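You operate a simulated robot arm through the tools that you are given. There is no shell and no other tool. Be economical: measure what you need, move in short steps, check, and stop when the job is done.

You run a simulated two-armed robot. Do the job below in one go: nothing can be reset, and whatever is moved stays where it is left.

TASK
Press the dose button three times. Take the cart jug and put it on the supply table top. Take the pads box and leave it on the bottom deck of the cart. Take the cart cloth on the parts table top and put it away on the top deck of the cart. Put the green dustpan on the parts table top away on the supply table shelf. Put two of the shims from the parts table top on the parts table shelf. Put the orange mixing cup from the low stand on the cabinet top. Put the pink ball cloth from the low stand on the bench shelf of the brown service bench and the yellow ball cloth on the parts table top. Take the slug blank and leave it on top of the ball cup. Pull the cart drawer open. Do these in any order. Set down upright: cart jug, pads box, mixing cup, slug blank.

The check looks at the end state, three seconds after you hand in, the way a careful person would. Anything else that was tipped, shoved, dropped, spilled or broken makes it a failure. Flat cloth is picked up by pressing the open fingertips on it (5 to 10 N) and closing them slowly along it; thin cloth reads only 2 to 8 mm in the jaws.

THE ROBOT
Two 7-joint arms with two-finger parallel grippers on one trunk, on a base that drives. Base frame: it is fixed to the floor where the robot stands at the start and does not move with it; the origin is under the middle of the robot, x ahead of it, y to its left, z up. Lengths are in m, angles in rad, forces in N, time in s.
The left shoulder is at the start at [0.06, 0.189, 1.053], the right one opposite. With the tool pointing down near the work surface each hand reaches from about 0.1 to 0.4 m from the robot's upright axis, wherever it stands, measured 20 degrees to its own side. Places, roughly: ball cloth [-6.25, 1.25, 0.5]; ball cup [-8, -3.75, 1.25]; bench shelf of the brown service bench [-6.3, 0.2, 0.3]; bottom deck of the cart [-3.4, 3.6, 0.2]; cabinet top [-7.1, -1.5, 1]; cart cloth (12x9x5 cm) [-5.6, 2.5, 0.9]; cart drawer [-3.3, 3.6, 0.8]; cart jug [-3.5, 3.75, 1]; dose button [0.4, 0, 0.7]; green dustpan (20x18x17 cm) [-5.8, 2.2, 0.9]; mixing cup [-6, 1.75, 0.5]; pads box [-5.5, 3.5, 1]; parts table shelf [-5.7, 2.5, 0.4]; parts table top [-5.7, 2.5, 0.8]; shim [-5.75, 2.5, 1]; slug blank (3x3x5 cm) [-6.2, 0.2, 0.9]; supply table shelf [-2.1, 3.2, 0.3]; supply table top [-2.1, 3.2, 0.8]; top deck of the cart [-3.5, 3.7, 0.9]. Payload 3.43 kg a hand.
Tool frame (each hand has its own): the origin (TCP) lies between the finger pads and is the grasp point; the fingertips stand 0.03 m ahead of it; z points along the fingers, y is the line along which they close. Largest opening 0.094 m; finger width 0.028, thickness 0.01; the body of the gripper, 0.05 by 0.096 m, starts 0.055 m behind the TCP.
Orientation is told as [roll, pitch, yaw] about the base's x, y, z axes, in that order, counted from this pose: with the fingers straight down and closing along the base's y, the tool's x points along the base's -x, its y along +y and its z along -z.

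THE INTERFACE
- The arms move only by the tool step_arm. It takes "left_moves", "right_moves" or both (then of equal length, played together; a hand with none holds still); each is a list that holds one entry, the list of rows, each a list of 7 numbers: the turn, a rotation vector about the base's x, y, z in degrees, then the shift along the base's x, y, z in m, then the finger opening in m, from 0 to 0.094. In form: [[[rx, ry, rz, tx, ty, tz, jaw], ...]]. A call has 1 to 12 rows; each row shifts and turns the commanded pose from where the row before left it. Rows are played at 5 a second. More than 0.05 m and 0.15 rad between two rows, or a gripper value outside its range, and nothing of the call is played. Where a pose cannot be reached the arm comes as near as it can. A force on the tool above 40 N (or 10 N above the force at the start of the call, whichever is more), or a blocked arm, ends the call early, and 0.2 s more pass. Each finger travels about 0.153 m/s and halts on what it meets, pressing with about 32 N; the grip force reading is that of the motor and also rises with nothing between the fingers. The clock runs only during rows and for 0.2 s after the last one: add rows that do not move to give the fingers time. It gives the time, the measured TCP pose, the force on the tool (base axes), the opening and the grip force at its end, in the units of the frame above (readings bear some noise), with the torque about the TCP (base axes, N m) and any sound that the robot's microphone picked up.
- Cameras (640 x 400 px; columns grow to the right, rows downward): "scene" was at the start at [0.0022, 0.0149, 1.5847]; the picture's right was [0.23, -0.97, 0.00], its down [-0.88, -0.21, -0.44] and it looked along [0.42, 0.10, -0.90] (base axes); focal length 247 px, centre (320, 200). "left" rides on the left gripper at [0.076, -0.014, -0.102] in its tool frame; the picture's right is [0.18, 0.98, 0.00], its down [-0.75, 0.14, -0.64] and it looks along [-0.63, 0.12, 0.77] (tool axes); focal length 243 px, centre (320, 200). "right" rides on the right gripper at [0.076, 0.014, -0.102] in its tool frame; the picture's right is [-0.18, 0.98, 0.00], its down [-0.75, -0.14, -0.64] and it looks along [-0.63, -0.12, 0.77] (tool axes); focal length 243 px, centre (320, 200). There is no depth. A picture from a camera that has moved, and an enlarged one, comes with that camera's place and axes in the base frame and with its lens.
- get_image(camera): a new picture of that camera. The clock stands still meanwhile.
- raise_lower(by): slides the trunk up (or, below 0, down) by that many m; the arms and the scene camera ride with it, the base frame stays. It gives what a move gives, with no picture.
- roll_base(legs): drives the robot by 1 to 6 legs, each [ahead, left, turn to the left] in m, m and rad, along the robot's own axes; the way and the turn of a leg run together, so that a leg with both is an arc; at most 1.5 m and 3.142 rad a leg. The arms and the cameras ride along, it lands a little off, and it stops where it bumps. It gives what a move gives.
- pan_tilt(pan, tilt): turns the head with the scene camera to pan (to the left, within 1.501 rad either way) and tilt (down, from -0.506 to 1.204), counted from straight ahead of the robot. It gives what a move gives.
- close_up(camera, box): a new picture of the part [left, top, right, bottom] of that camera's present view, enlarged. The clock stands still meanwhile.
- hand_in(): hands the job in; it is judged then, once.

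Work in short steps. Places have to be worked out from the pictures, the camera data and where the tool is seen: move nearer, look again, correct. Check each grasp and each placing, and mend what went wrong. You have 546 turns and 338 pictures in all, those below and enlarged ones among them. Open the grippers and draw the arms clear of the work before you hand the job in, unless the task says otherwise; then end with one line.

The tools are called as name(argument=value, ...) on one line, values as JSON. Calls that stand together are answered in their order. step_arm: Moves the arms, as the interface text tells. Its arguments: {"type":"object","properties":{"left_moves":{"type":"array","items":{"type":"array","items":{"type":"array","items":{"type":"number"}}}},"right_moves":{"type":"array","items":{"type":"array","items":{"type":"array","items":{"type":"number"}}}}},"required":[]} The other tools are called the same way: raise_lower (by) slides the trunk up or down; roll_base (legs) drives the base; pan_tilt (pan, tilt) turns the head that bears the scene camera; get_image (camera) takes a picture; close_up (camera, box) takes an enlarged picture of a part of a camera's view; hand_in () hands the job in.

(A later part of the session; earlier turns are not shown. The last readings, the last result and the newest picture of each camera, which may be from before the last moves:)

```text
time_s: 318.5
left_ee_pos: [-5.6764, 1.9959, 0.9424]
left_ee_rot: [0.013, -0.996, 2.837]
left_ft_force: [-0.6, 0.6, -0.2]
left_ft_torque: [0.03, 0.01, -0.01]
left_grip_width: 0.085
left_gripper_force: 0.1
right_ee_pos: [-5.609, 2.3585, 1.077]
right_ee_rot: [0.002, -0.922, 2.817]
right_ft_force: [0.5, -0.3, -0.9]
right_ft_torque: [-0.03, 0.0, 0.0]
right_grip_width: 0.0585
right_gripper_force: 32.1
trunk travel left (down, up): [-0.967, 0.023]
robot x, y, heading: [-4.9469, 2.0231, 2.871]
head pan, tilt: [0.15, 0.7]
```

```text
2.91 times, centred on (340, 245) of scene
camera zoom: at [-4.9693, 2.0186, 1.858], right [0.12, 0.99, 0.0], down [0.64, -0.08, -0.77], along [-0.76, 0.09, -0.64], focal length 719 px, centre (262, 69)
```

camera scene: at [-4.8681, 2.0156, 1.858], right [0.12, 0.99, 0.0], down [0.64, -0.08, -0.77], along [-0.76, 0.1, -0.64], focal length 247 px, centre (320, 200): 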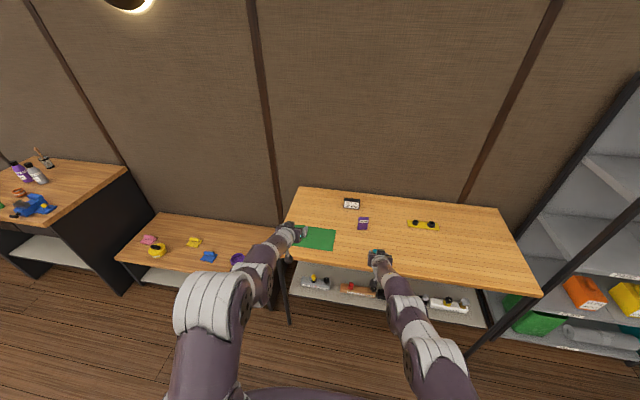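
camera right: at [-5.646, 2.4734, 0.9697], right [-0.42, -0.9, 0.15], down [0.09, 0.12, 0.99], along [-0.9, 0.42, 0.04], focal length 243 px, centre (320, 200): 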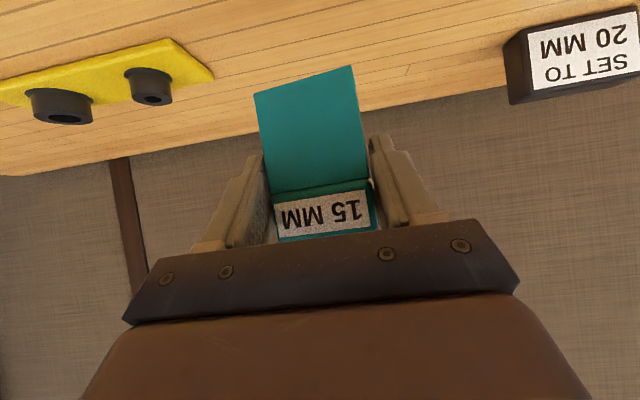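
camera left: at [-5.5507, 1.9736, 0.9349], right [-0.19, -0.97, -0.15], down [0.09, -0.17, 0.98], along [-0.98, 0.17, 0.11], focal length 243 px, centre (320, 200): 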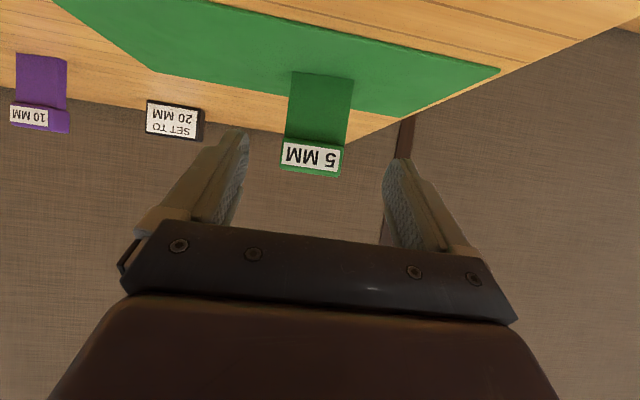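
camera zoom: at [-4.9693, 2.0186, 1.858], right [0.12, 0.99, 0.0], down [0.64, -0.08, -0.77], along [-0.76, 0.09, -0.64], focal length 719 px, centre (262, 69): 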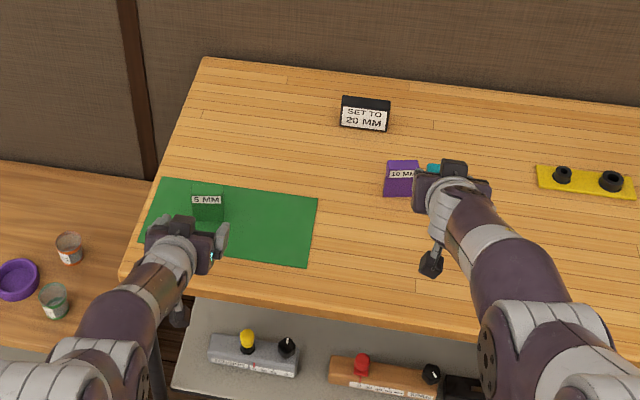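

Aligned. I lower 3.4 cm and roll ahead 8 cm.

step_arm(left_moves=[[[0, 0, 0, 0, 0.003, -0.017, 0.085], [0, 0, 0, 0, 0, -0.017, 0.085], [0, 0, 0, 0, 0, 0, 0.085]]])

roll_base(legs=[[0.08, 0, 0]])

get_image(camera="left")

```text
time_s: 319.2
left_ee_pos: [-5.7384, 2.0187, 1.0172]
left_ee_rot: [0.052, -1.153, 2.794]
left_ft_force: [-0.4, -0.5, -0.5]
left_ft_torque: [0.01, 0.05, -0.03]
left_grip_width: 0.085
left_gripper_force: 0.0
left hand out of reach, approached as far as the arm can: row 2
right_ee_pos: [-5.6109, 2.3586, 1.0748]
right_ee_rot: [0.002, -0.916, 2.819]
right_ft_force: [-0.1, -0.4, -1.0]
right_ft_torque: [0.02, -0.02, 0.01]
right_grip_width: 0.0583
right_gripper_force: 31.9
trunk travel left (down, up): [-0.967, 0.023]
robot x, y, heading: [-4.9488, 2.0262, 2.871]
head pan, tilt: [0.15, 0.7]
stopped in row 3 (left hand): the arm was blocked; the commanded pose is now the measured one
```

```text
time_s: 320.3
left_ee_pos: [-5.812, 2.0402, 1.0212]
left_ee_rot: [0.054, -1.159, 2.793]
left_ft_force: [0.2, -0.1, 0.2]
left_ft_torque: [-0.02, 0.0, 0.0]
left_grip_width: 0.0849
left_gripper_force: 0.0
right_ee_pos: [-5.6847, 2.3794, 1.0785]
right_ee_rot: [0.003, -0.922, 2.816]
right_ft_force: [0.8, 0.3, -1.3]
right_ft_torque: [0.01, -0.03, 0.05]
right_grip_width: 0.0581
right_gripper_force: 31.8
trunk travel left (down, up): [-0.967, 0.023]
robot x, y, heading: [-5.0229, 2.0434, 2.869]
head pan, tilt: [0.15, 0.7]
```

```text
207 pictures are left
camera left: at [-5.6904, 2.0169, 0.9927], right [-0.22, -0.96, -0.15], down [0.24, -0.2, 0.95], along [-0.95, 0.17, 0.27], focal length 243 px, centre (320, 200)
```

left: 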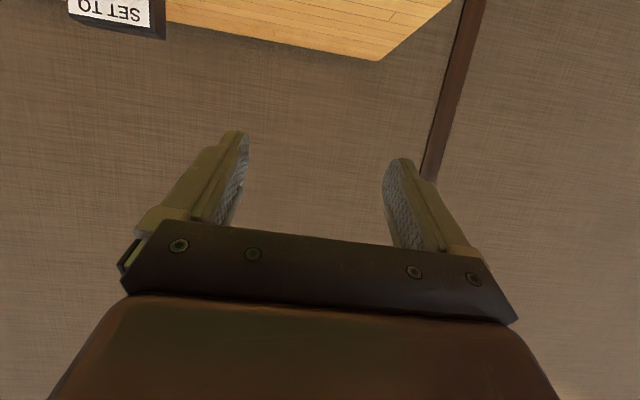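

The left arm hit its reach limit and slid up over the shim. I draw the hand back, restore its tilt, then bring the base closer.

step_arm(left_moves=[[[0, 0, 0, 0.04, -0.012, 0.0, 0.085], [-1.6, -5.8, 0, 0.045, -0.013, 0, 0.085], [-1.6, -5.8, 0, 0.045, -0.013, 0, 0.085], [0, 0, 0, 0.045, -0.013, 0, 0.085], [0, 0, 0, 0.03, -0.009, 0, 0.085], [0, 0, 0, 0, 0, 0, 0.085]]])

```text
time_s: 321.7
left_ee_pos: [-5.6189, 1.9719, 1.0161]
left_ee_rot: [0.009, -0.943, 2.824]
left_ft_force: [0.4, -0.9, -0.6]
left_ft_torque: [-0.01, 0.0, -0.01]
left_grip_width: 0.0848
left_gripper_force: 0.2
left hand out of reach, approached as far as the arm can: row 1, 5
right_ee_pos: [-5.6876, 2.3802, 1.0753]
right_ee_rot: [0.003, -0.917, 2.816]
right_ft_force: [0.7, 0.0, -0.2]
right_ft_torque: [0.03, 0.05, 0.05]
right_grip_width: 0.0582
right_gripper_force: 31.7
trunk travel left (down, up): [-0.967, 0.023]
robot x, y, heading: [-5.0261, 2.0479, 2.864]
head pan, tilt: [0.15, 0.7]
```

step_arm(left_moves=[[[0, 0, 0, 0, 0, -0.04, 0.085], [0, 0, 0, 0, 0, -0.04, 0.085], [0, 0, 0, 0, 0, 0, 0.085]]])

get_image(camera="left")

```text
time_s: 322.5
left_ee_pos: [-5.6194, 1.9696, 0.939]
left_ee_rot: [0.013, -0.946, 2.828]
left_ft_force: [-0.4, -0.1, -0.3]
left_ft_torque: [0.01, 0.03, -0.01]
left_grip_width: 0.0848
left_gripper_force: 0.0
right_ee_pos: [-5.6866, 2.3804, 1.0774]
right_ee_rot: [0.0, -0.919, 2.816]
right_ft_force: [0.5, 0.4, -2.3]
right_ft_torque: [0.01, -0.01, -0.01]
right_grip_width: 0.058
right_gripper_force: 31.9
trunk travel left (down, up): [-0.967, 0.023]
robot x, y, heading: [-5.025, 2.0427, 2.865]
head pan, tilt: [0.15, 0.7]
```

```text
206 pictures are left
camera left: at [-5.4931, 1.9453, 0.9376], right [-0.19, -0.97, -0.14], down [0.04, -0.15, 0.99], along [-0.98, 0.19, 0.06], focal length 243 px, centre (320, 200)
```

left: 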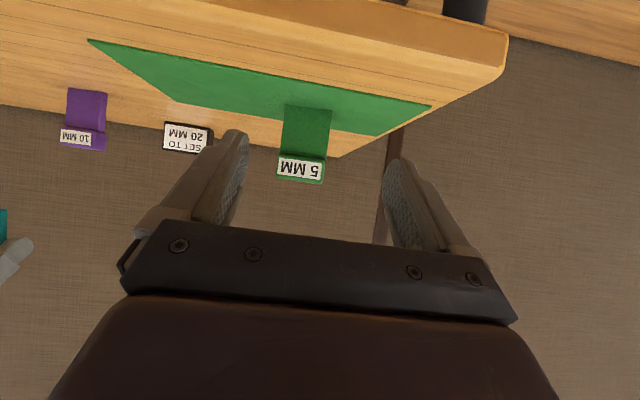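

Aligned again with more reach margin. I lower 2.5 cm and roll ahead.

step_arm(left_moves=[[[0, 0, 0, 0, 0, -0.015, 0.085], [0, 0, 0, 0, 0, -0.012, 0.085], [0, 0, 0, 0, 0, 0, 0.085]]])

roll_base(legs=[[0.1, -0.013, 0]])

get_image(camera="left")

```text
time_s: 323.3
left_ee_pos: [-5.6208, 1.9702, 0.9104]
left_ee_rot: [0.004, -0.946, 2.834]
left_ft_force: [-0.8, -0.1, 0.0]
left_ft_torque: [0.0, 0.0, 0.05]
left_grip_width: 0.0849
left_gripper_force: 0.0
right_ee_pos: [-5.687, 2.3808, 1.0768]
right_ee_rot: [0.002, -0.918, 2.818]
right_ft_force: [-0.9, 0.7, -0.9]
right_ft_torque: [0.0, 0.01, 0.01]
right_grip_width: 0.0579
right_gripper_force: 32.4
trunk travel left (down, up): [-0.967, 0.023]
robot x, y, heading: [-5.0215, 2.0476, 2.868]
head pan, tilt: [0.15, 0.7]
```

```text
time_s: 324.4
left_ee_pos: [-5.7114, 2.0103, 0.9126]
left_ee_rot: [0.006, -0.943, 2.829]
left_ft_force: [0.0, -1.3, 0.0]
left_ft_torque: [0.0, 0.04, 0.02]
left_grip_width: 0.0849
left_gripper_force: 0.0
right_ee_pos: [-5.7762, 2.4197, 1.0766]
right_ee_rot: [0.001, -0.92, 2.817]
right_ft_force: [0.1, 0.6, -0.4]
right_ft_torque: [0.01, -0.04, 0.02]
right_grip_width: 0.0578
right_gripper_force: 32.2
trunk travel left (down, up): [-0.967, 0.023]
robot x, y, heading: [-5.1134, 2.085, 2.867]
head pan, tilt: [0.15, 0.7]
```

```text
205 pictures are left
camera left: at [-5.5861, 1.9844, 0.9111], right [-0.19, -0.97, -0.15], down [0.03, -0.16, 0.99], along [-0.98, 0.19, 0.06], focal length 243 px, centre (320, 200)
```

left: 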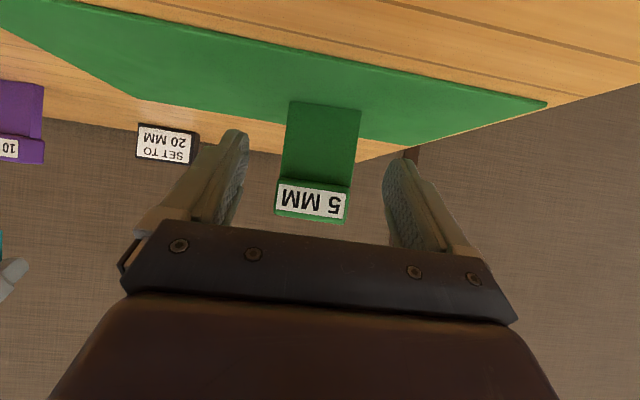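

roll_base(legs=[[0.047, 0.0, 0]])

step_arm(left_moves=[[[0, 0, 0, 0, 0, 0, 0.07], [0, 0, 0, 0, 0, 0, 0.055], [0, 0, 0, 0, 0, 0, 0.04], [0, 0, 0, 0, 0, 0, 0.02], [0, 0, 0, 0, 0, 0, 0.0], [0, 0, 0, 0, 0, 0, 0.0]]])

get_image(camera="left")

get_image(camera="right")

```text
time_s: 325.4
left_ee_pos: [-5.7522, 2.0203, 0.9141]
left_ee_rot: [0.004, -0.948, 2.83]
left_ft_force: [0.3, -0.4, 0.2]
left_ft_torque: [0.0, -0.02, 0.0]
left_grip_width: 0.085
left_gripper_force: 0.1
right_ee_pos: [-5.8167, 2.4321, 1.0819]
right_ee_rot: [0.003, -0.923, 2.817]
right_ft_force: [0.9, -0.4, -0.9]
right_ft_torque: [-0.02, -0.03, 0.01]
right_grip_width: 0.058
right_gripper_force: 32.6
trunk travel left (down, up): [-0.967, 0.023]
robot x, y, heading: [-5.1576, 2.0987, 2.866]
head pan, tilt: [0.15, 0.7]
```

```text
time_s: 326.8
left_ee_pos: [-5.7563, 2.0211, 0.9106]
left_ee_rot: [0.005, -0.944, 2.831]
left_ft_force: [0.5, 0.2, -0.3]
left_ft_torque: [0.0, 0.02, -0.02]
left_grip_width: 0.0589
left_gripper_force: 32.5
right_ee_pos: [-5.8219, 2.4334, 1.0748]
right_ee_rot: [0.003, -0.917, 2.817]
right_ft_force: [0.0, -0.1, -0.5]
right_ft_torque: [0.0, 0.04, 0.0]
right_grip_width: 0.0575
right_gripper_force: 32.3
trunk travel left (down, up): [-0.967, 0.023]
robot x, y, heading: [-5.157, 2.0966, 2.867]
head pan, tilt: [0.15, 0.7]
```

```text
204 pictures are left
camera left: at [-5.6313, 1.9973, 0.9101], right [-0.19, -0.97, -0.15], down [0.03, -0.15, 0.99], along [-0.98, 0.19, 0.06], focal length 243 px, centre (320, 200)
```

left: 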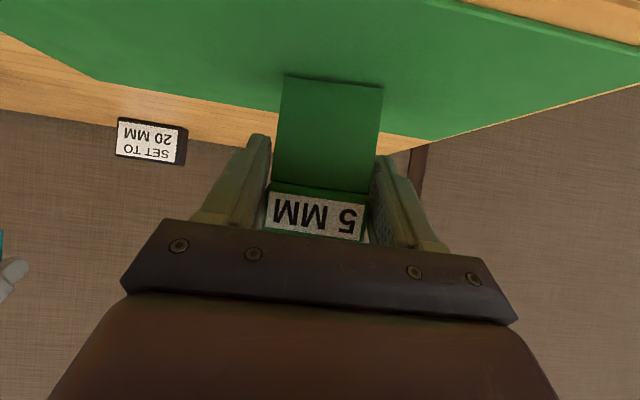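

```text
203 pictures are left
camera right: at [-5.7054, 2.3781, 1.0775], right [-0.42, -0.9, 0.15], down [0.09, 0.12, 0.99], along [-0.9, 0.43, 0.03], focal length 243 px, centre (320, 200)
```

right: 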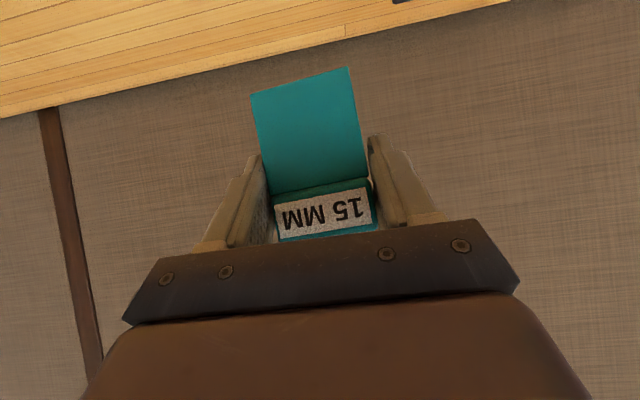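

Both shims are held. I lift the left and back away.

step_arm(left_moves=[[[0, 0, 0, 0, 0, 0.03, 0], [0, 0, 0, 0, 0, 0.03, 0], [0, 0, 0, 0, 0, 0.03, 0], [0, 0, 0, 0, 0, 0.0, 0]]])

roll_base(legs=[[-0.65, 0.0, 0]])

raise_lower(by=-0.4)

pan_tilt(pan=0.0, tilt=0.55)

get_image(camera="scene")

```text
time_s: 327.8
left_ee_pos: [-5.7542, 2.021, 1.0011]
left_ee_rot: [0.005, -0.944, 2.833]
left_ft_force: [-1.0, -0.4, -1.3]
left_ft_torque: [-0.01, 0.0, 0.0]
left_grip_width: 0.0589
left_gripper_force: 32.5
right_ee_pos: [-5.8231, 2.4329, 1.076]
right_ee_rot: [0.002, -0.918, 2.818]
right_ft_force: [0.9, 0.4, -0.5]
right_ft_torque: [0.04, 0.01, -0.02]
right_grip_width: 0.0578
right_gripper_force: 31.7
trunk travel left (down, up): [-0.967, 0.023]
robot x, y, heading: [-5.1599, 2.0993, 2.867]
head pan, tilt: [0.15, 0.7]
```

```text
time_s: 331.4
left_ee_pos: [-5.132, 1.8444, 0.9999]
left_ee_rot: [0.003, -0.942, 2.835]
left_ft_force: [-0.1, 0.5, -0.4]
left_ft_torque: [0.0, -0.02, -0.01]
left_grip_width: 0.0591
left_gripper_force: 31.6
right_ee_pos: [-5.2011, 2.2554, 1.0768]
right_ee_rot: [0.001, -0.917, 2.82]
right_ft_force: [-0.7, 0.2, -0.5]
right_ft_torque: [-0.03, 0.01, 0.03]
right_grip_width: 0.0576
right_gripper_force: 31.9
trunk travel left (down, up): [-0.967, 0.023]
robot x, y, heading: [-4.5346, 1.9263, 2.87]
head pan, tilt: [0.15, 0.7]
```

```text
time_s: 335.2
left_ee_pos: [-5.1304, 1.8434, 0.5999]
left_ee_rot: [0.006, -0.94, 2.836]
left_ft_force: [-0.1, 0.2, -0.2]
left_ft_torque: [-0.04, 0.0, -0.01]
left_grip_width: 0.0581
left_gripper_force: 31.9
right_ee_pos: [-5.1984, 2.2547, 0.6754]
right_ee_rot: [0.002, -0.918, 2.818]
right_ft_force: [0.3, -1.9, -0.9]
right_ft_torque: [0.01, 0.04, 0.01]
right_grip_width: 0.0577
right_gripper_force: 32.1
trunk travel left (down, up): [-0.567, 0.423]
robot x, y, heading: [-4.5374, 1.9197, 2.869]
head pan, tilt: [0.15, 0.7]
```

```text
time_s: 335.9
left_ee_pos: [-5.1308, 1.8433, 0.6011]
left_ee_rot: [0.006, -0.944, 2.835]
left_ft_force: [-0.7, -0.1, -0.6]
left_ft_torque: [0.01, -0.02, -0.02]
left_grip_width: 0.0581
left_gripper_force: 32.3
right_ee_pos: [-5.1993, 2.2552, 0.678]
right_ee_rot: [0.002, -0.919, 2.82]
right_ft_force: [0.1, 0.2, -0.5]
right_ft_torque: [0.0, 0.0, -0.04]
right_grip_width: 0.0575
right_gripper_force: 31.6
trunk travel left (down, up): [-0.567, 0.423]
robot x, y, heading: [-4.5359, 1.9231, 2.865]
head pan, tilt: [0.0, 0.55]
```

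```text
202 pictures are left
camera scene: at [-4.5626, 1.9298, 1.471], right [0.27, 0.96, 0.0], down [0.5, -0.14, -0.85], along [-0.82, 0.23, -0.52], focal length 247 px, centre (320, 200)
```

scene: 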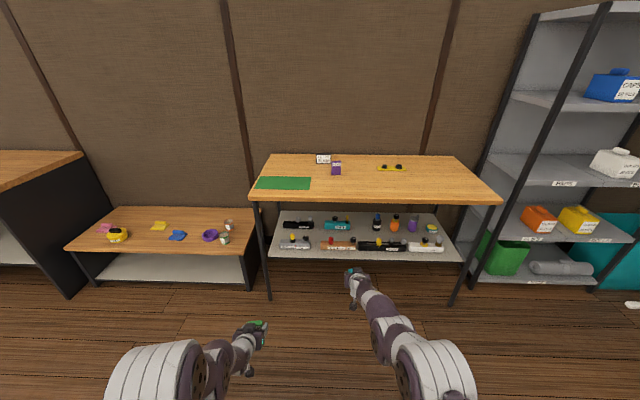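

close_up(camera="scene", box=[240, 145, 500, 305])

```text
2.46 times, centred on (370, 225) of scene
camera zoom: at [-4.5626, 1.9298, 1.471], right [0.27, 0.96, 0.0], down [0.5, -0.14, -0.85], along [-0.82, 0.23, -0.52], focal length 608 px, centre (197, 138)
```

zoom: 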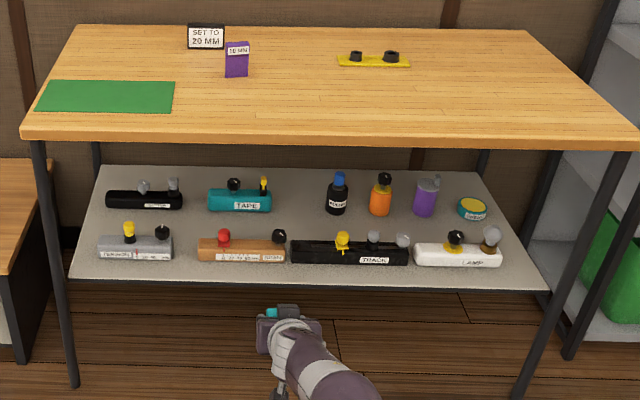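

The shelf has a ~6 cm free strip in front of its items (shelf z ≈0.45–0.49). Both hands can set their shims there. I bring the right hand level with the left and align the base, stopping short.

step_arm(right_moves=[[[0, 0, 0, 0.043, -0.012, -0.019, 0], [0, 0, 0, 0.043, -0.012, -0.019, 0], [0, 0, 0, 0.043, -0.012, -0.019, 0], [0, 0, 0, 0.043, -0.012, -0.019, 0], [0, 0, 0, 0, 0, 0, 0]]])

roll_base(legs=[[0.3, -0.206, 0]])

get_image(camera="scene")

get_image(camera="left")

get_image(camera="right")

```text
time_s: 337.1
left_ee_pos: [-5.1312, 1.8442, 0.6006]
left_ee_rot: [0.004, -0.942, 2.835]
left_ft_force: [0.4, -0.7, 0.7]
left_ft_torque: [-0.02, 0.01, -0.01]
left_grip_width: 0.0579
left_gripper_force: 32.1
right_ee_pos: [-5.0283, 2.2048, 0.6009]
right_ee_rot: [0.002, -0.918, 2.82]
right_ft_force: [0.3, 0.1, -1.8]
right_ft_torque: [0.0, -0.01, 0.02]
right_grip_width: 0.0577
right_gripper_force: 32.0
trunk travel left (down, up): [-0.567, 0.423]
robot x, y, heading: [-4.5359, 1.922, 2.865]
head pan, tilt: [0.0, 0.55]
```

```text
time_s: 339.4
left_ee_pos: [-5.3628, 2.1195, 0.6006]
left_ee_rot: [0.007, -0.942, 2.836]
left_ft_force: [-0.5, 0.2, -0.4]
left_ft_torque: [-0.02, 0.01, 0.0]
left_grip_width: 0.0576
left_gripper_force: 32.2
right_ee_pos: [-5.2591, 2.4817, 0.5997]
right_ee_rot: [0.002, -0.918, 2.821]
right_ft_force: [-1.0, 0.7, -2.1]
right_ft_torque: [0.01, -0.01, -0.01]
right_grip_width: 0.0576
right_gripper_force: 31.5
trunk travel left (down, up): [-0.567, 0.423]
robot x, y, heading: [-4.7656, 2.2016, 2.867]
head pan, tilt: [0.0, 0.55]
```

```text
200 pictures are left
camera scene: at [-4.7953, 2.209, 1.4711], right [0.27, 0.96, 0.0], down [0.5, -0.14, -0.85], along [-0.82, 0.23, -0.52], focal length 247 px, centre (320, 200)
```

scene: 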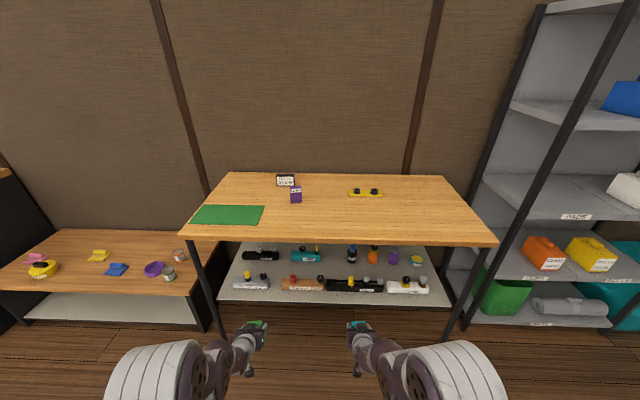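

```text
199 pictures are left
camera left: at [-5.2375, 2.0966, 0.5996], right [-0.19, -0.97, -0.15], down [0.03, -0.15, 0.99], along [-0.98, 0.18, 0.06], focal length 243 px, centre (320, 200)
```

left: 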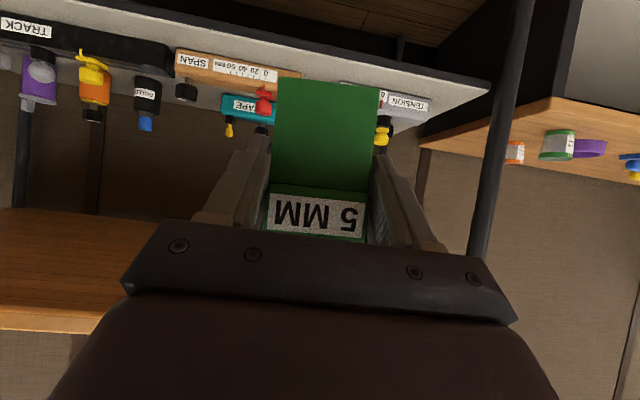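

```text
198 pictures are left
camera right: at [-5.1429, 2.4277, 0.6021], right [-0.41, -0.9, 0.15], down [0.09, 0.12, 0.99], along [-0.91, 0.42, 0.03], focal length 243 px, centre (320, 200)
```

right: 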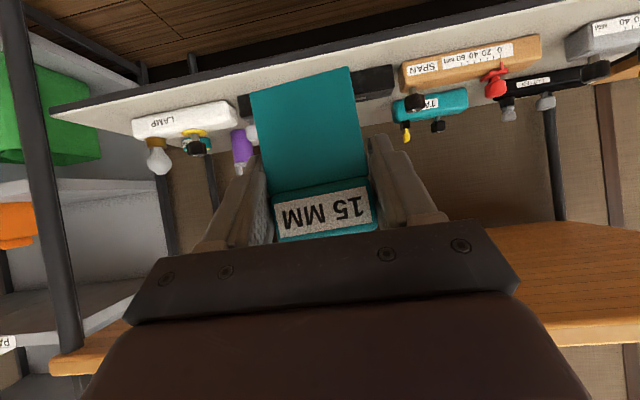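

Triangulated shelf corner: [-5.715,1.92,0.382], so the shelf is at z≈0.38, set back ~7 cm from the table front, with a ~9 cm free strip. I roll ahead 0.29 m.

roll_base(legs=[[0.29, 0.0, 0]])

step_arm(left_moves=[[[0, 0, 0, 0, 0, -0.04, 0], [0, 0, 0, 0, 0, -0.04, 0], [0, 0, 0, 0, 0, -0.03, 0], [0, 0, 0, 0, 0, -0.02, 0], [0, 0, 0, 0, 0, 0.0, 0]]], right_moves=[[[0, 0, 0, 0, 0, -0.04, 0], [0, 0, 0, 0, 0, -0.04, 0], [0, 0, 0, 0, 0, -0.03, 0], [0, 0, 0, 0, 0, -0.02, 0], [0, 0, 0, 0, 0, 0.0, 0]]])

get_image(camera="left")

get_image(camera="right")

get_image(camera="scene")

```text
time_s: 341.4
left_ee_pos: [-5.6441, 2.2012, 0.5992]
left_ee_rot: [0.007, -0.942, 2.835]
left_ft_force: [-0.8, -0.6, -0.6]
left_ft_torque: [0.01, -0.02, -0.04]
left_grip_width: 0.0575
left_gripper_force: 31.8
right_ee_pos: [-5.5425, 2.5614, 0.6006]
right_ee_rot: [0.0, -0.916, 2.821]
right_ft_force: [-0.3, -0.3, 0.1]
right_ft_torque: [0.0, -0.02, 0.03]
right_grip_width: 0.0576
right_gripper_force: 31.8
trunk travel left (down, up): [-0.567, 0.423]
robot x, y, heading: [-5.0515, 2.2744, 2.865]
head pan, tilt: [0.0, 0.55]
```

```text
time_s: 342.6
left_ee_pos: [-5.6441, 2.2014, 0.4693]
left_ee_rot: [0.002, -0.944, 2.837]
left_ft_force: [0.1, -0.1, 0.0]
left_ft_torque: [-0.01, 0.01, 0.0]
left_grip_width: 0.0574
left_gripper_force: 31.6
right_ee_pos: [-5.5408, 2.5626, 0.4697]
right_ee_rot: [0.002, -0.919, 2.82]
right_ft_force: [-0.1, -0.7, -1.6]
right_ft_torque: [-0.01, 0.01, -0.02]
right_grip_width: 0.0579
right_gripper_force: 32.1
trunk travel left (down, up): [-0.567, 0.423]
robot x, y, heading: [-5.0512, 2.2795, 2.869]
head pan, tilt: [0.0, 0.55]
```

```text
197 pictures are left
camera left: at [-5.5195, 2.1765, 0.468], right [-0.19, -0.97, -0.15], down [0.03, -0.16, 0.99], along [-0.98, 0.18, 0.06], focal length 243 px, centre (320, 200)
```

left: 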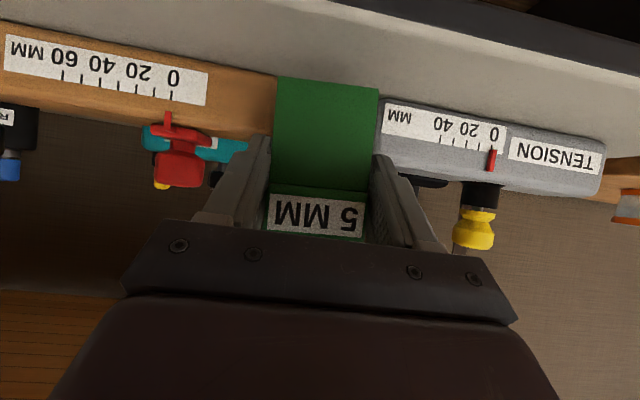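

```text
196 pictures are left
camera right: at [-5.4239, 2.5071, 0.472], right [-0.42, -0.9, 0.15], down [0.09, 0.12, 0.99], along [-0.9, 0.42, 0.04], focal length 243 px, centre (320, 200)
```

right: 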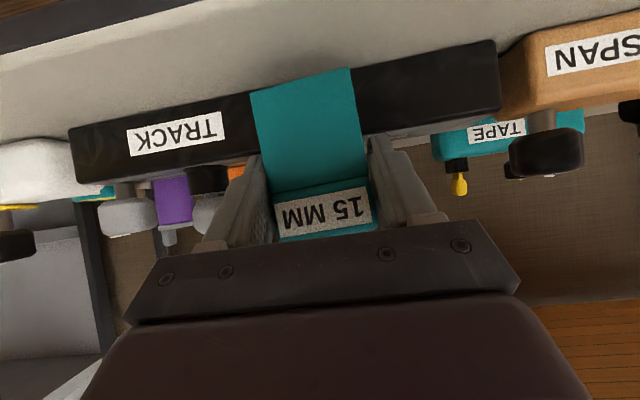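

```text
195 pictures are left
camera scene: at [-5.0766, 2.2869, 1.4711], right [0.27, 0.96, 0.0], down [0.5, -0.14, -0.85], along [-0.82, 0.23, -0.52], focal length 247 px, centre (320, 200)
```

scene: 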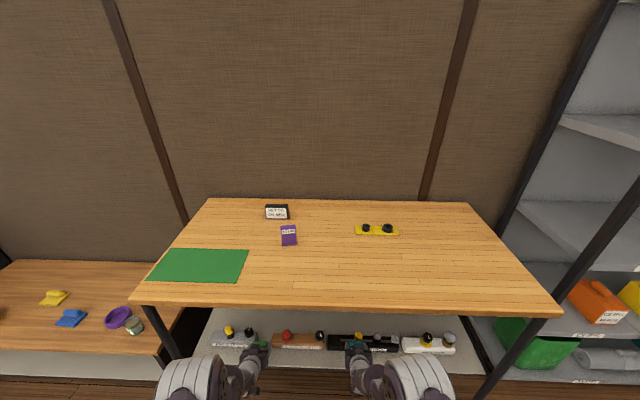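

Both shims hover over the strip (item fronts ~11 cm inside). Left goes 2 cm deeper, then both lower.

step_arm(left_moves=[[[0, 0, 0, -0.019, 0.006, 0, 0], [0, 0, 0, 0, 0, -0.012, 0], [0, 0, 0, 0, 0, -0.01, 0], [0, 0, 0, 0, 0, -0.006, 0], [0, 0, 0, 0, 0, 0, 0]]], right_moves=[[[0, 0, 0, 0, 0, 0, 0], [0, 0, 0, 0, 0, -0.012, 0], [0, 0, 0, 0, 0, -0.01, 0], [0, 0, 0, 0, 0, -0.006, 0], [0, 0, 0, 0, 0, 0, 0]]])

```text
time_s: 343.3
left_ee_pos: [-5.6706, 2.2076, 0.4679]
left_ee_rot: [0.015, -0.972, 2.826]
left_ft_force: [6.7, 0.9, 23.3]
left_ft_torque: [-0.43, 0.49, 0.16]
left_grip_width: 0.0572
left_gripper_force: 31.9
right_ee_pos: [-5.5417, 2.5609, 0.4597]
right_ee_rot: [0.002, -0.917, 2.82]
right_ft_force: [0.2, 0.1, -0.5]
right_ft_torque: [0.02, -0.01, -0.02]
right_grip_width: 0.0577
right_gripper_force: 32.1
trunk travel left (down, up): [-0.567, 0.423]
robot x, y, heading: [-5.0483, 2.2755, 2.866]
head pan, tilt: [0.0, 0.55]
stopped in row 3 (left hand): the force on the tool passed its limit (the readings are from after the stop); the commanded pose is now the measured one
```

The left hand met something. I look.

get_image(camera="left")

close_up(camera="scene", box=[180, 300, 460, 400])

```text
194 pictures are left
camera left: at [-5.5469, 2.1835, 0.4632], right [-0.2, -0.97, -0.14], down [0.06, -0.16, 0.99], along [-0.98, 0.18, 0.09], focal length 243 px, centre (320, 200)
```

left: 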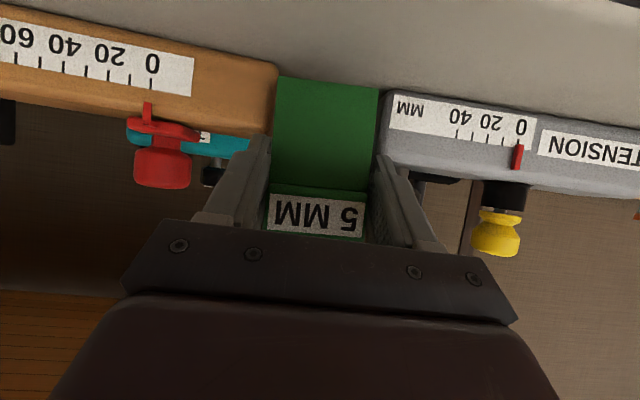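

```text
2.29 times, centred on (320, 350) of scene
camera zoom: at [-5.0747, 2.2871, 1.4714], right [0.27, 0.96, 0.0], down [0.5, -0.14, -0.85], along [-0.82, 0.23, -0.52], focal length 565 px, centre (320, -143)
```

zoom: 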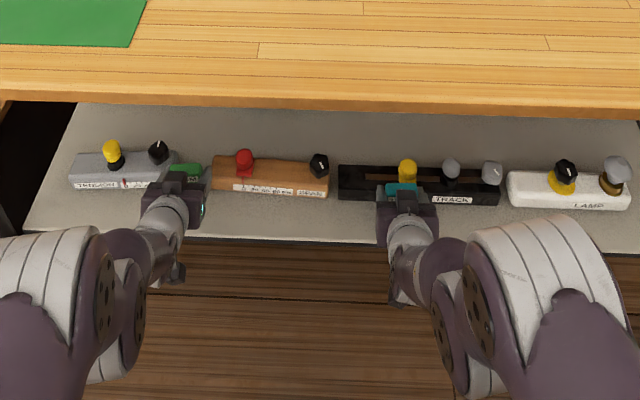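

The fingertips seem to have landed on the neighbouring tools. I raise slightly, draw back 3 cm, and lower there.

step_arm(left_moves=[[[0, 0, 0, 0, 0, 0.012, 0], [0, 0, 0, 0.019, -0.006, 0.0, 0], [0, 0, 0, 0.016, -0.005, 0, 0], [0, 0, 0, 0, 0, 0, 0]]])

get_image(camera="left")

```text
time_s: 344.3
left_ee_pos: [-5.637, 2.1987, 0.4741]
left_ee_rot: [-0.012, -0.959, 2.85]
left_ft_force: [-0.3, 1.0, -0.4]
left_ft_torque: [0.0, -0.03, -0.01]
left_grip_width: 0.0575
left_gripper_force: 31.5
left hand out of reach, approached as far as the arm can: row 3
right_ee_pos: [-5.5418, 2.5596, 0.4578]
right_ee_rot: [0.0, -0.919, 2.822]
right_ft_force: [-0.4, -0.1, 1.0]
right_ft_torque: [-0.02, 0.03, -0.07]
right_grip_width: 0.0574
right_gripper_force: 32.0
trunk travel left (down, up): [-0.567, 0.423]
robot x, y, heading: [-5.0518, 2.2763, 2.874]
head pan, tilt: [0.0, 0.55]
```

```text
192 pictures are left
camera left: at [-5.5121, 2.1751, 0.4727], right [-0.19, -0.97, -0.16], down [0.04, -0.17, 0.98], along [-0.98, 0.18, 0.07], focal length 243 px, centre (320, 200)
```

left: 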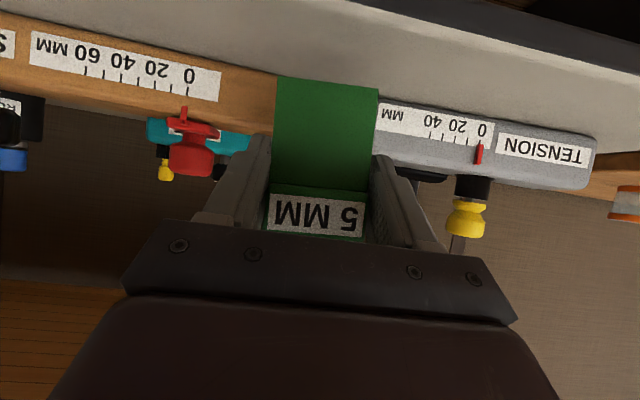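

I move it 1.5 cm forward again and lower slowly to feel where the contact is.

step_arm(left_moves=[[[0, 0, 0, -0.014, 0.005, 0, 0], [0, 0, 0, 0, 0, -0.004, 0], [0, 0, 0, 0, 0, -0.004, 0], [0, 0, 0, 0, 0, -0.004, 0], [0, 0, 0, 0, 0, 0, 0]]])

step_arm(right_moves=[[[0, 0, 0, 0, 0, -0.004, 0], [0, 0, 0, 0, 0, -0.004, 0], [0, 0, 0, 0, 0, -0.004, 0], [0, 0, 0, 0, 0, -0.004, 0], [0, 0, 0, 0, 0, 0, 0]]])

```text
time_s: 345.5
left_ee_pos: [-5.6512, 2.2036, 0.4627]
left_ee_rot: [0.005, -0.961, 2.831]
left_ft_force: [-0.5, -0.2, -0.1]
left_ft_torque: [0.0, 0.04, 0.02]
left_grip_width: 0.0571
left_gripper_force: 31.9
right_ee_pos: [-5.5428, 2.5609, 0.4587]
right_ee_rot: [0.003, -0.918, 2.821]
right_ft_force: [0.4, 0.2, 1.3]
right_ft_torque: [0.0, 0.0, -0.01]
right_grip_width: 0.0574
right_gripper_force: 31.9
trunk travel left (down, up): [-0.567, 0.423]
robot x, y, heading: [-5.0529, 2.2757, 2.867]
head pan, tilt: [0.0, 0.55]
```

```text
time_s: 346.7
left_ee_pos: [-5.6513, 2.2026, 0.4626]
left_ee_rot: [0.006, -0.962, 2.832]
left_ft_force: [0.6, 0.1, -0.6]
left_ft_torque: [-0.02, -0.02, -0.01]
left_grip_width: 0.0574
left_gripper_force: 32.1
right_ee_pos: [-5.5409, 2.5621, 0.4438]
right_ee_rot: [0.002, -0.92, 2.824]
right_ft_force: [-2.7, 2.6, 20.0]
right_ft_torque: [0.05, 0.19, -0.05]
right_grip_width: 0.0577
right_gripper_force: 31.9
trunk travel left (down, up): [-0.567, 0.423]
robot x, y, heading: [-5.0508, 2.2754, 2.87]
head pan, tilt: [0.0, 0.55]
```

Right shim touched the shelf at TCP 0.444. I lower the left to the same height.

step_arm(left_moves=[[[0, 0, 0, 0, 0, -0.005, 0], [0, 0, 0, 0, 0, -0.005, 0], [0, 0, 0, 0, 0, -0.004, 0], [0, 0, 0, 0, 0, -0.003, 0], [0, 0, 0, 0, 0, 0, 0]]])

get_image(camera="left")

get_image(camera="right")

```text
time_s: 347.9
left_ee_pos: [-5.6516, 2.2043, 0.449]
left_ee_rot: [0.013, -0.969, 2.826]
left_ft_force: [-1.6, 3.8, 26.5]
left_ft_torque: [0.07, 0.26, -0.01]
left_grip_width: 0.0573
left_gripper_force: 31.9
right_ee_pos: [-5.539, 2.5613, 0.4438]
right_ee_rot: [0.003, -0.917, 2.82]
right_ft_force: [3.5, -2.1, 8.6]
right_ft_torque: [0.01, -0.17, -0.07]
right_grip_width: 0.0576
right_gripper_force: 31.9
trunk travel left (down, up): [-0.567, 0.423]
robot x, y, heading: [-5.0512, 2.2796, 2.874]
head pan, tilt: [0.0, 0.55]
```

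```text
191 pictures are left
camera left: at [-5.5262, 2.179, 0.4458], right [-0.2, -0.97, -0.14], down [0.06, -0.16, 0.99], along [-0.98, 0.19, 0.09], focal length 243 px, centre (320, 200)
```

left: 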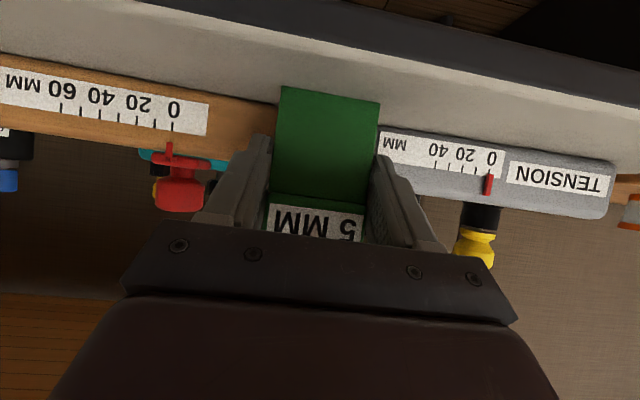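

```text
190 pictures are left
camera right: at [-5.4219, 2.5074, 0.4453], right [-0.42, -0.9, 0.15], down [0.09, 0.12, 0.99], along [-0.9, 0.42, 0.04], focal length 243 px, centre (320, 200)
```

right: 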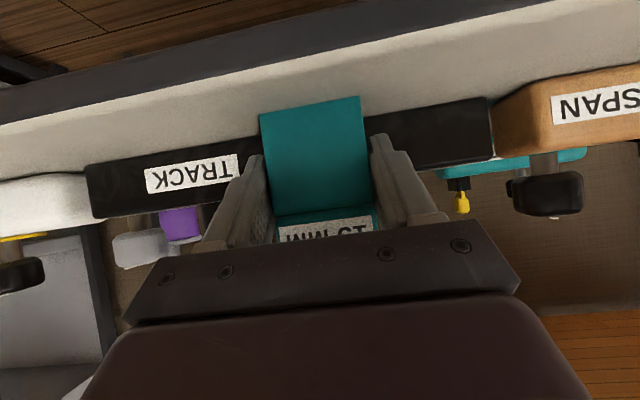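

Both stand on the shelf. I ease and open both hands, then check.

step_arm(left_moves=[[[0, 0, 0, 0, 0, 0.004, 0], [0, 0, 0, 0, 0, 0, 0.05], [0, 0, 0, 0, 0, 0, 0.065], [0, 0, 0, 0, 0, 0, 0.078], [0, 0, 0, 0, 0, 0, 0.078]]], right_moves=[[[0, 0, 0, 0, 0, 0.002, 0], [0, 0, 0, 0, 0, 0, 0.05], [0, 0, 0, 0, 0, 0, 0.065], [0, 0, 0, 0, 0, 0, 0.078], [0, 0, 0, 0, 0, 0, 0.078]]])

get_image(camera="left")

get_image(camera="right")

```text
time_s: 349.1
left_ee_pos: [-5.6506, 2.2029, 0.4505]
left_ee_rot: [0.009, -0.957, 2.83]
left_ft_force: [-0.8, 0.0, 0.3]
left_ft_torque: [0.03, 0.0, 0.02]
left_grip_width: 0.0779
left_gripper_force: 0.0
right_ee_pos: [-5.542, 2.5618, 0.445]
right_ee_rot: [0.0, -0.918, 2.82]
right_ft_force: [0.5, 0.5, -0.2]
right_ft_torque: [-0.03, 0.04, 0.03]
right_grip_width: 0.0779
right_gripper_force: 0.1
trunk travel left (down, up): [-0.567, 0.423]
robot x, y, heading: [-5.0488, 2.2804, 2.872]
head pan, tilt: [0.0, 0.55]
```

```text
189 pictures are left
camera left: at [-5.5257, 2.1785, 0.4469], right [-0.2, -0.97, -0.15], down [0.05, -0.16, 0.99], along [-0.98, 0.19, 0.08], focal length 243 px, centre (320, 200)
```

left: 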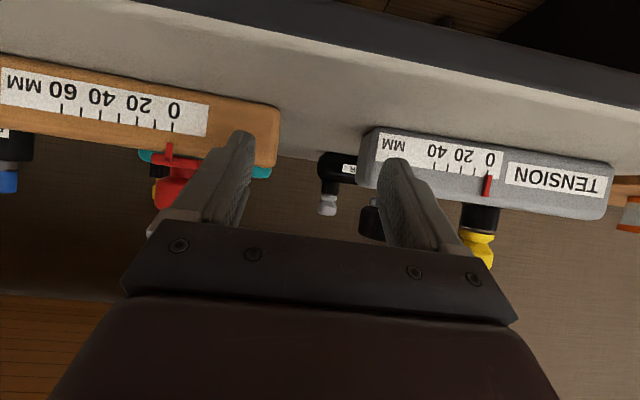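

```text
188 pictures are left
camera right: at [-5.4243, 2.5072, 0.4464], right [-0.42, -0.9, 0.15], down [0.09, 0.12, 0.99], along [-0.9, 0.42, 0.04], focal length 243 px, centre (320, 200)
```

right: 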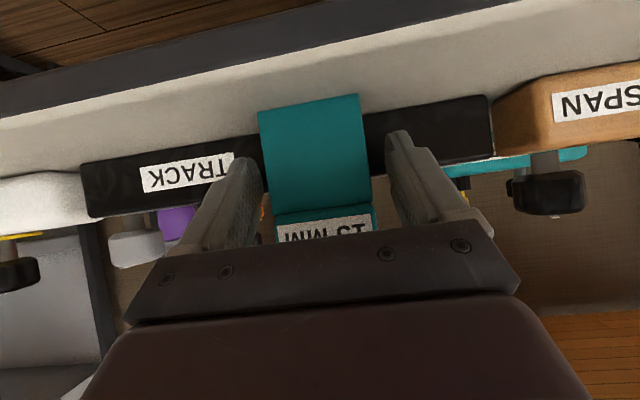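

The 15 mm shim stands, but the 5 mm shim has vanished from the left view. I look for it.

close_up(camera="scene", box=[180, 300, 460, 400])

pan_tilt(pan=0.1, tilt=1.0)

get_image(camera="scene")

```text
2.29 times, centred on (320, 350) of scene
camera zoom: at [-5.0763, 2.2868, 1.4711], right [0.27, 0.96, 0.0], down [0.5, -0.14, -0.85], along [-0.82, 0.23, -0.52], focal length 565 px, centre (320, -143)
```

zoom: 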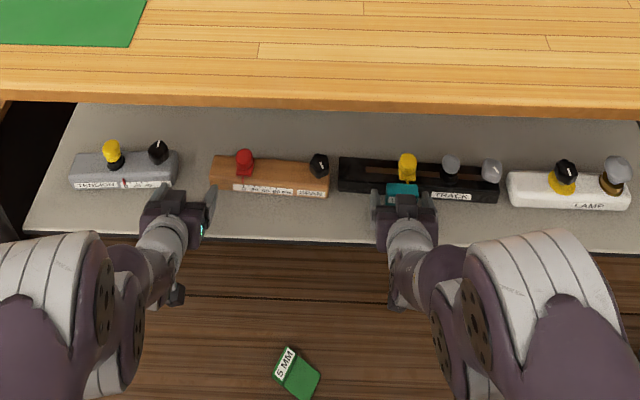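

```text
time_s: 350.0
left_ee_pos: [-5.6516, 2.2045, 0.4496]
left_ee_rot: [0.009, -0.961, 2.829]
left_ft_force: [0.0, 0.2, 0.5]
left_ft_torque: [-0.03, 0.02, 0.03]
left_grip_width: 0.0782
left_gripper_force: 0.1
right_ee_pos: [-5.5432, 2.5621, 0.4448]
right_ee_rot: [0.002, -0.918, 2.822]
right_ft_force: [0.0, 0.4, 0.5]
right_ft_torque: [-0.01, -0.01, 0.01]
right_grip_width: 0.078
right_gripper_force: 0.1
trunk travel left (down, up): [-0.567, 0.423]
robot x, y, heading: [-5.0512, 2.2816, 2.873]
head pan, tilt: [0.099, 1.0]
```

```text
186 pictures are left
camera scene: at [-5.0586, 2.2746, 1.4346], right [0.17, 0.98, 0.0], down [0.83, -0.15, -0.54], along [-0.53, 0.09, -0.84], focal length 247 px, centre (320, 200)
```

scene: 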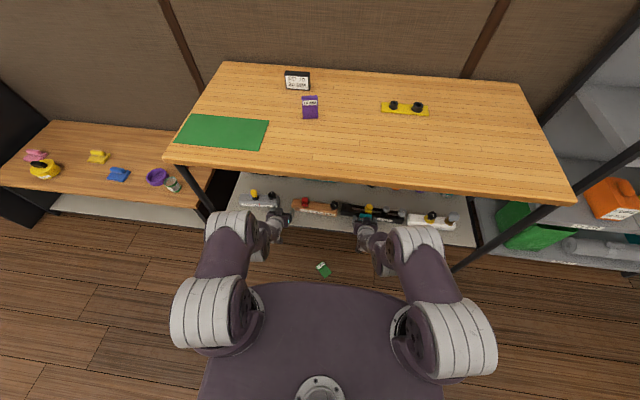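

The 5 mm shim fell to the floor below the table's front edge, at about [-5.50,2.36,0]. I must recover it. First I retreat straight out (15 mm shim must stay).

roll_base(legs=[[-0.4, 0, 0]])

pan_tilt(pan=0.0, tilt=0.8)

get_image(camera="scene")

close_up(camera="scene", box=[220, 180, 440, 310])

```text
time_s: 352.5
left_ee_pos: [-5.2625, 2.0921, 0.4502]
left_ee_rot: [0.01, -0.961, 2.835]
left_ft_force: [0.1, 0.2, -0.2]
left_ft_torque: [-0.01, -0.03, -0.02]
left_grip_width: 0.0781
left_gripper_force: 0.0
right_ee_pos: [-5.1559, 2.4503, 0.445]
right_ee_rot: [-0.001, -0.919, 2.828]
right_ft_force: [0.9, 0.1, -1.0]
right_ft_torque: [-0.01, -0.01, 0.03]
right_grip_width: 0.078
right_gripper_force: 0.0
trunk travel left (down, up): [-0.567, 0.423]
robot x, y, heading: [-4.6599, 2.1696, 2.879]
head pan, tilt: [0.099, 1.0]
```

```text
time_s: 353.2
left_ee_pos: [-5.2628, 2.0928, 0.4506]
left_ee_rot: [0.009, -0.96, 2.834]
left_ft_force: [0.4, 0.5, 0.2]
left_ft_torque: [-0.02, 0.02, 0.04]
left_grip_width: 0.078
left_gripper_force: 0.1
right_ee_pos: [-5.1559, 2.451, 0.4449]
right_ee_rot: [0.002, -0.918, 2.827]
right_ft_force: [0.7, 0.8, -0.2]
right_ft_torque: [0.0, 0.02, 0.02]
right_grip_width: 0.0778
right_gripper_force: 0.0
trunk travel left (down, up): [-0.567, 0.423]
robot x, y, heading: [-4.6648, 2.1699, 2.877]
head pan, tilt: [0.0, 0.799]
```

```text
185 pictures are left
camera scene: at [-4.68, 2.1772, 1.4497], right [0.26, 0.96, 0.0], down [0.69, -0.19, -0.7], along [-0.67, 0.18, -0.72], focal length 247 px, centre (320, 200)
```

scene: 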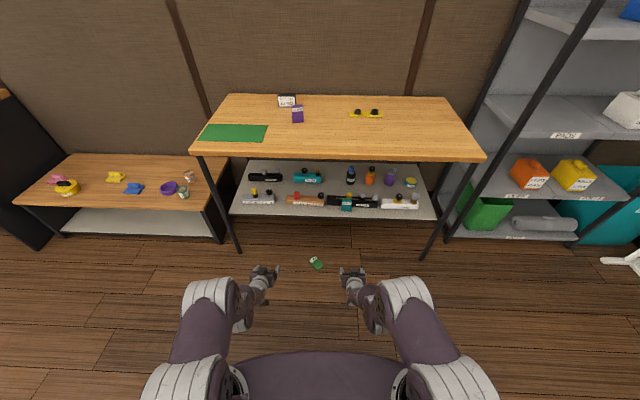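

```text
2.91 times, centred on (330, 245) of scene
camera zoom: at [-4.68, 2.1772, 1.4497], right [0.26, 0.96, 0.0], down [0.69, -0.19, -0.7], along [-0.67, 0.18, -0.72], focal length 719 px, centre (291, 69)
```

zoom: 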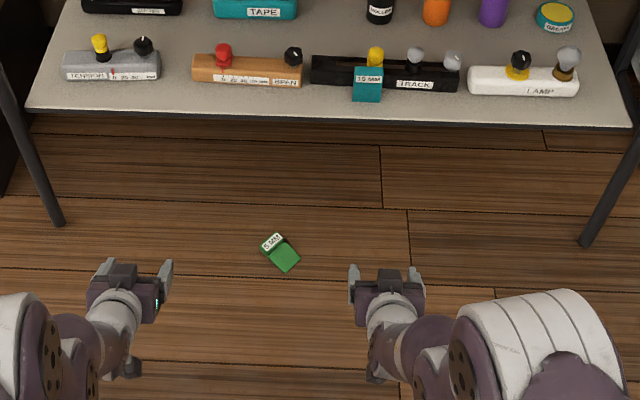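

15 mm shim stands well on the shelf. The 5 mm shim lies on open floor at about [-5.48,2.362], axis ~14° from x. I reorient the right hand (60° below horizontal, yawed +30°) and raise the left hand.

step_arm(left_moves=[[[0, 0, 0, 0.01, 0, 0.04, 0.08], [0, 0, 0, 0.01, 0, 0.04, 0.08], [0, 0, 0, 0.01, 0, 0.04, 0.08], [0, 0, 0, 0.01, 0, 0.04, 0.08], [0, 0, 0, 0, 0, 0.04, 0.08], [0, 0, 0, 0, 0, 0.04, 0.08], [0, 0, 0, 0, 0, 0.04, 0.08], [0, 0, 0, 0, 0, 0, 0.08]]], right_moves=[[[-2.0, -7.44, 0, 0, 0, 0.01, 0.09], [-2.0, -7.44, 0, 0, 0, 0.01, 0.09], [-2.0, -7.44, 0, 0, 0, 0.01, 0.09], [0, 0, 7.5, 0, 0, 0, 0.09], [0, 0, 7.5, 0, 0, 0, 0.09], [0, 0, 7.5, 0, 0, 0, 0.09], [0, 0, 7.5, 0, 0, 0, 0.09], [0, 0, 0, 0, 0, 0, 0.09]]])

raise_lower(by=-0.3)

get_image(camera="right")

get_image(camera="scene")

```text
time_s: 355.0
left_ee_pos: [-5.2459, 2.0899, 0.7279]
left_ee_rot: [0.008, -0.958, 2.835]
left_ft_force: [0.1, -0.3, -0.6]
left_ft_torque: [-0.02, 0.02, 0.01]
left_grip_width: 0.08
left_gripper_force: 0.1
left hand out of reach, approached as far as the arm can: row 3, 4, 5
right_ee_pos: [-5.1569, 2.4501, 0.4746]
right_ee_rot: [-0.021, -0.515, -2.915]
right_ft_force: [-0.8, -0.2, -0.4]
right_ft_torque: [0.03, -0.03, -0.02]
right_grip_width: 0.0902
right_gripper_force: 0.0
trunk travel left (down, up): [-0.567, 0.423]
robot x, y, heading: [-4.6624, 2.1709, 2.873]
head pan, tilt: [0.0, 0.799]
```

```text
time_s: 358.0
left_ee_pos: [-5.2451, 2.0898, 0.4286]
left_ee_rot: [0.009, -0.96, 2.836]
left_ft_force: [0.7, -0.3, -0.6]
left_ft_torque: [0.0, -0.04, 0.0]
left_grip_width: 0.0799
left_gripper_force: 0.0
right_ee_pos: [-5.1566, 2.4519, 0.1746]
right_ee_rot: [-0.022, -0.515, -2.915]
right_ft_force: [0.2, 0.3, 0.0]
right_ft_torque: [0.01, 0.01, 0.04]
right_grip_width: 0.0898
right_gripper_force: 0.1
trunk travel left (down, up): [-0.267, 0.723]
robot x, y, heading: [-4.6608, 2.1705, 2.877]
head pan, tilt: [0.0, 0.799]
```

```text
183 pictures are left
camera right: at [-5.0385, 2.4605, 0.2263], right [0.05, -1.0, 0.07], down [-0.36, 0.05, 0.93], along [-0.93, -0.08, -0.35], focal length 243 px, centre (320, 200)
```

right: 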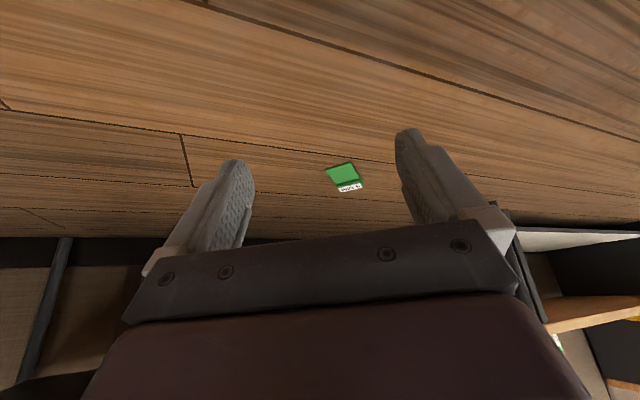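

```text
182 pictures are left
camera scene: at [-4.68, 2.1773, 1.1498], right [0.26, 0.96, 0.0], down [0.69, -0.19, -0.7], along [-0.67, 0.18, -0.72], focal length 247 px, centre (320, 200)
```

scene: 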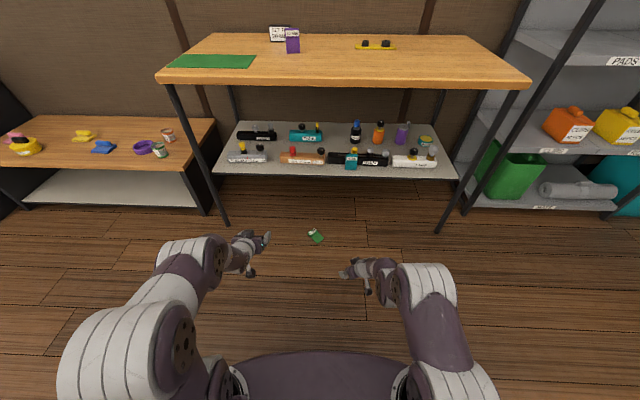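

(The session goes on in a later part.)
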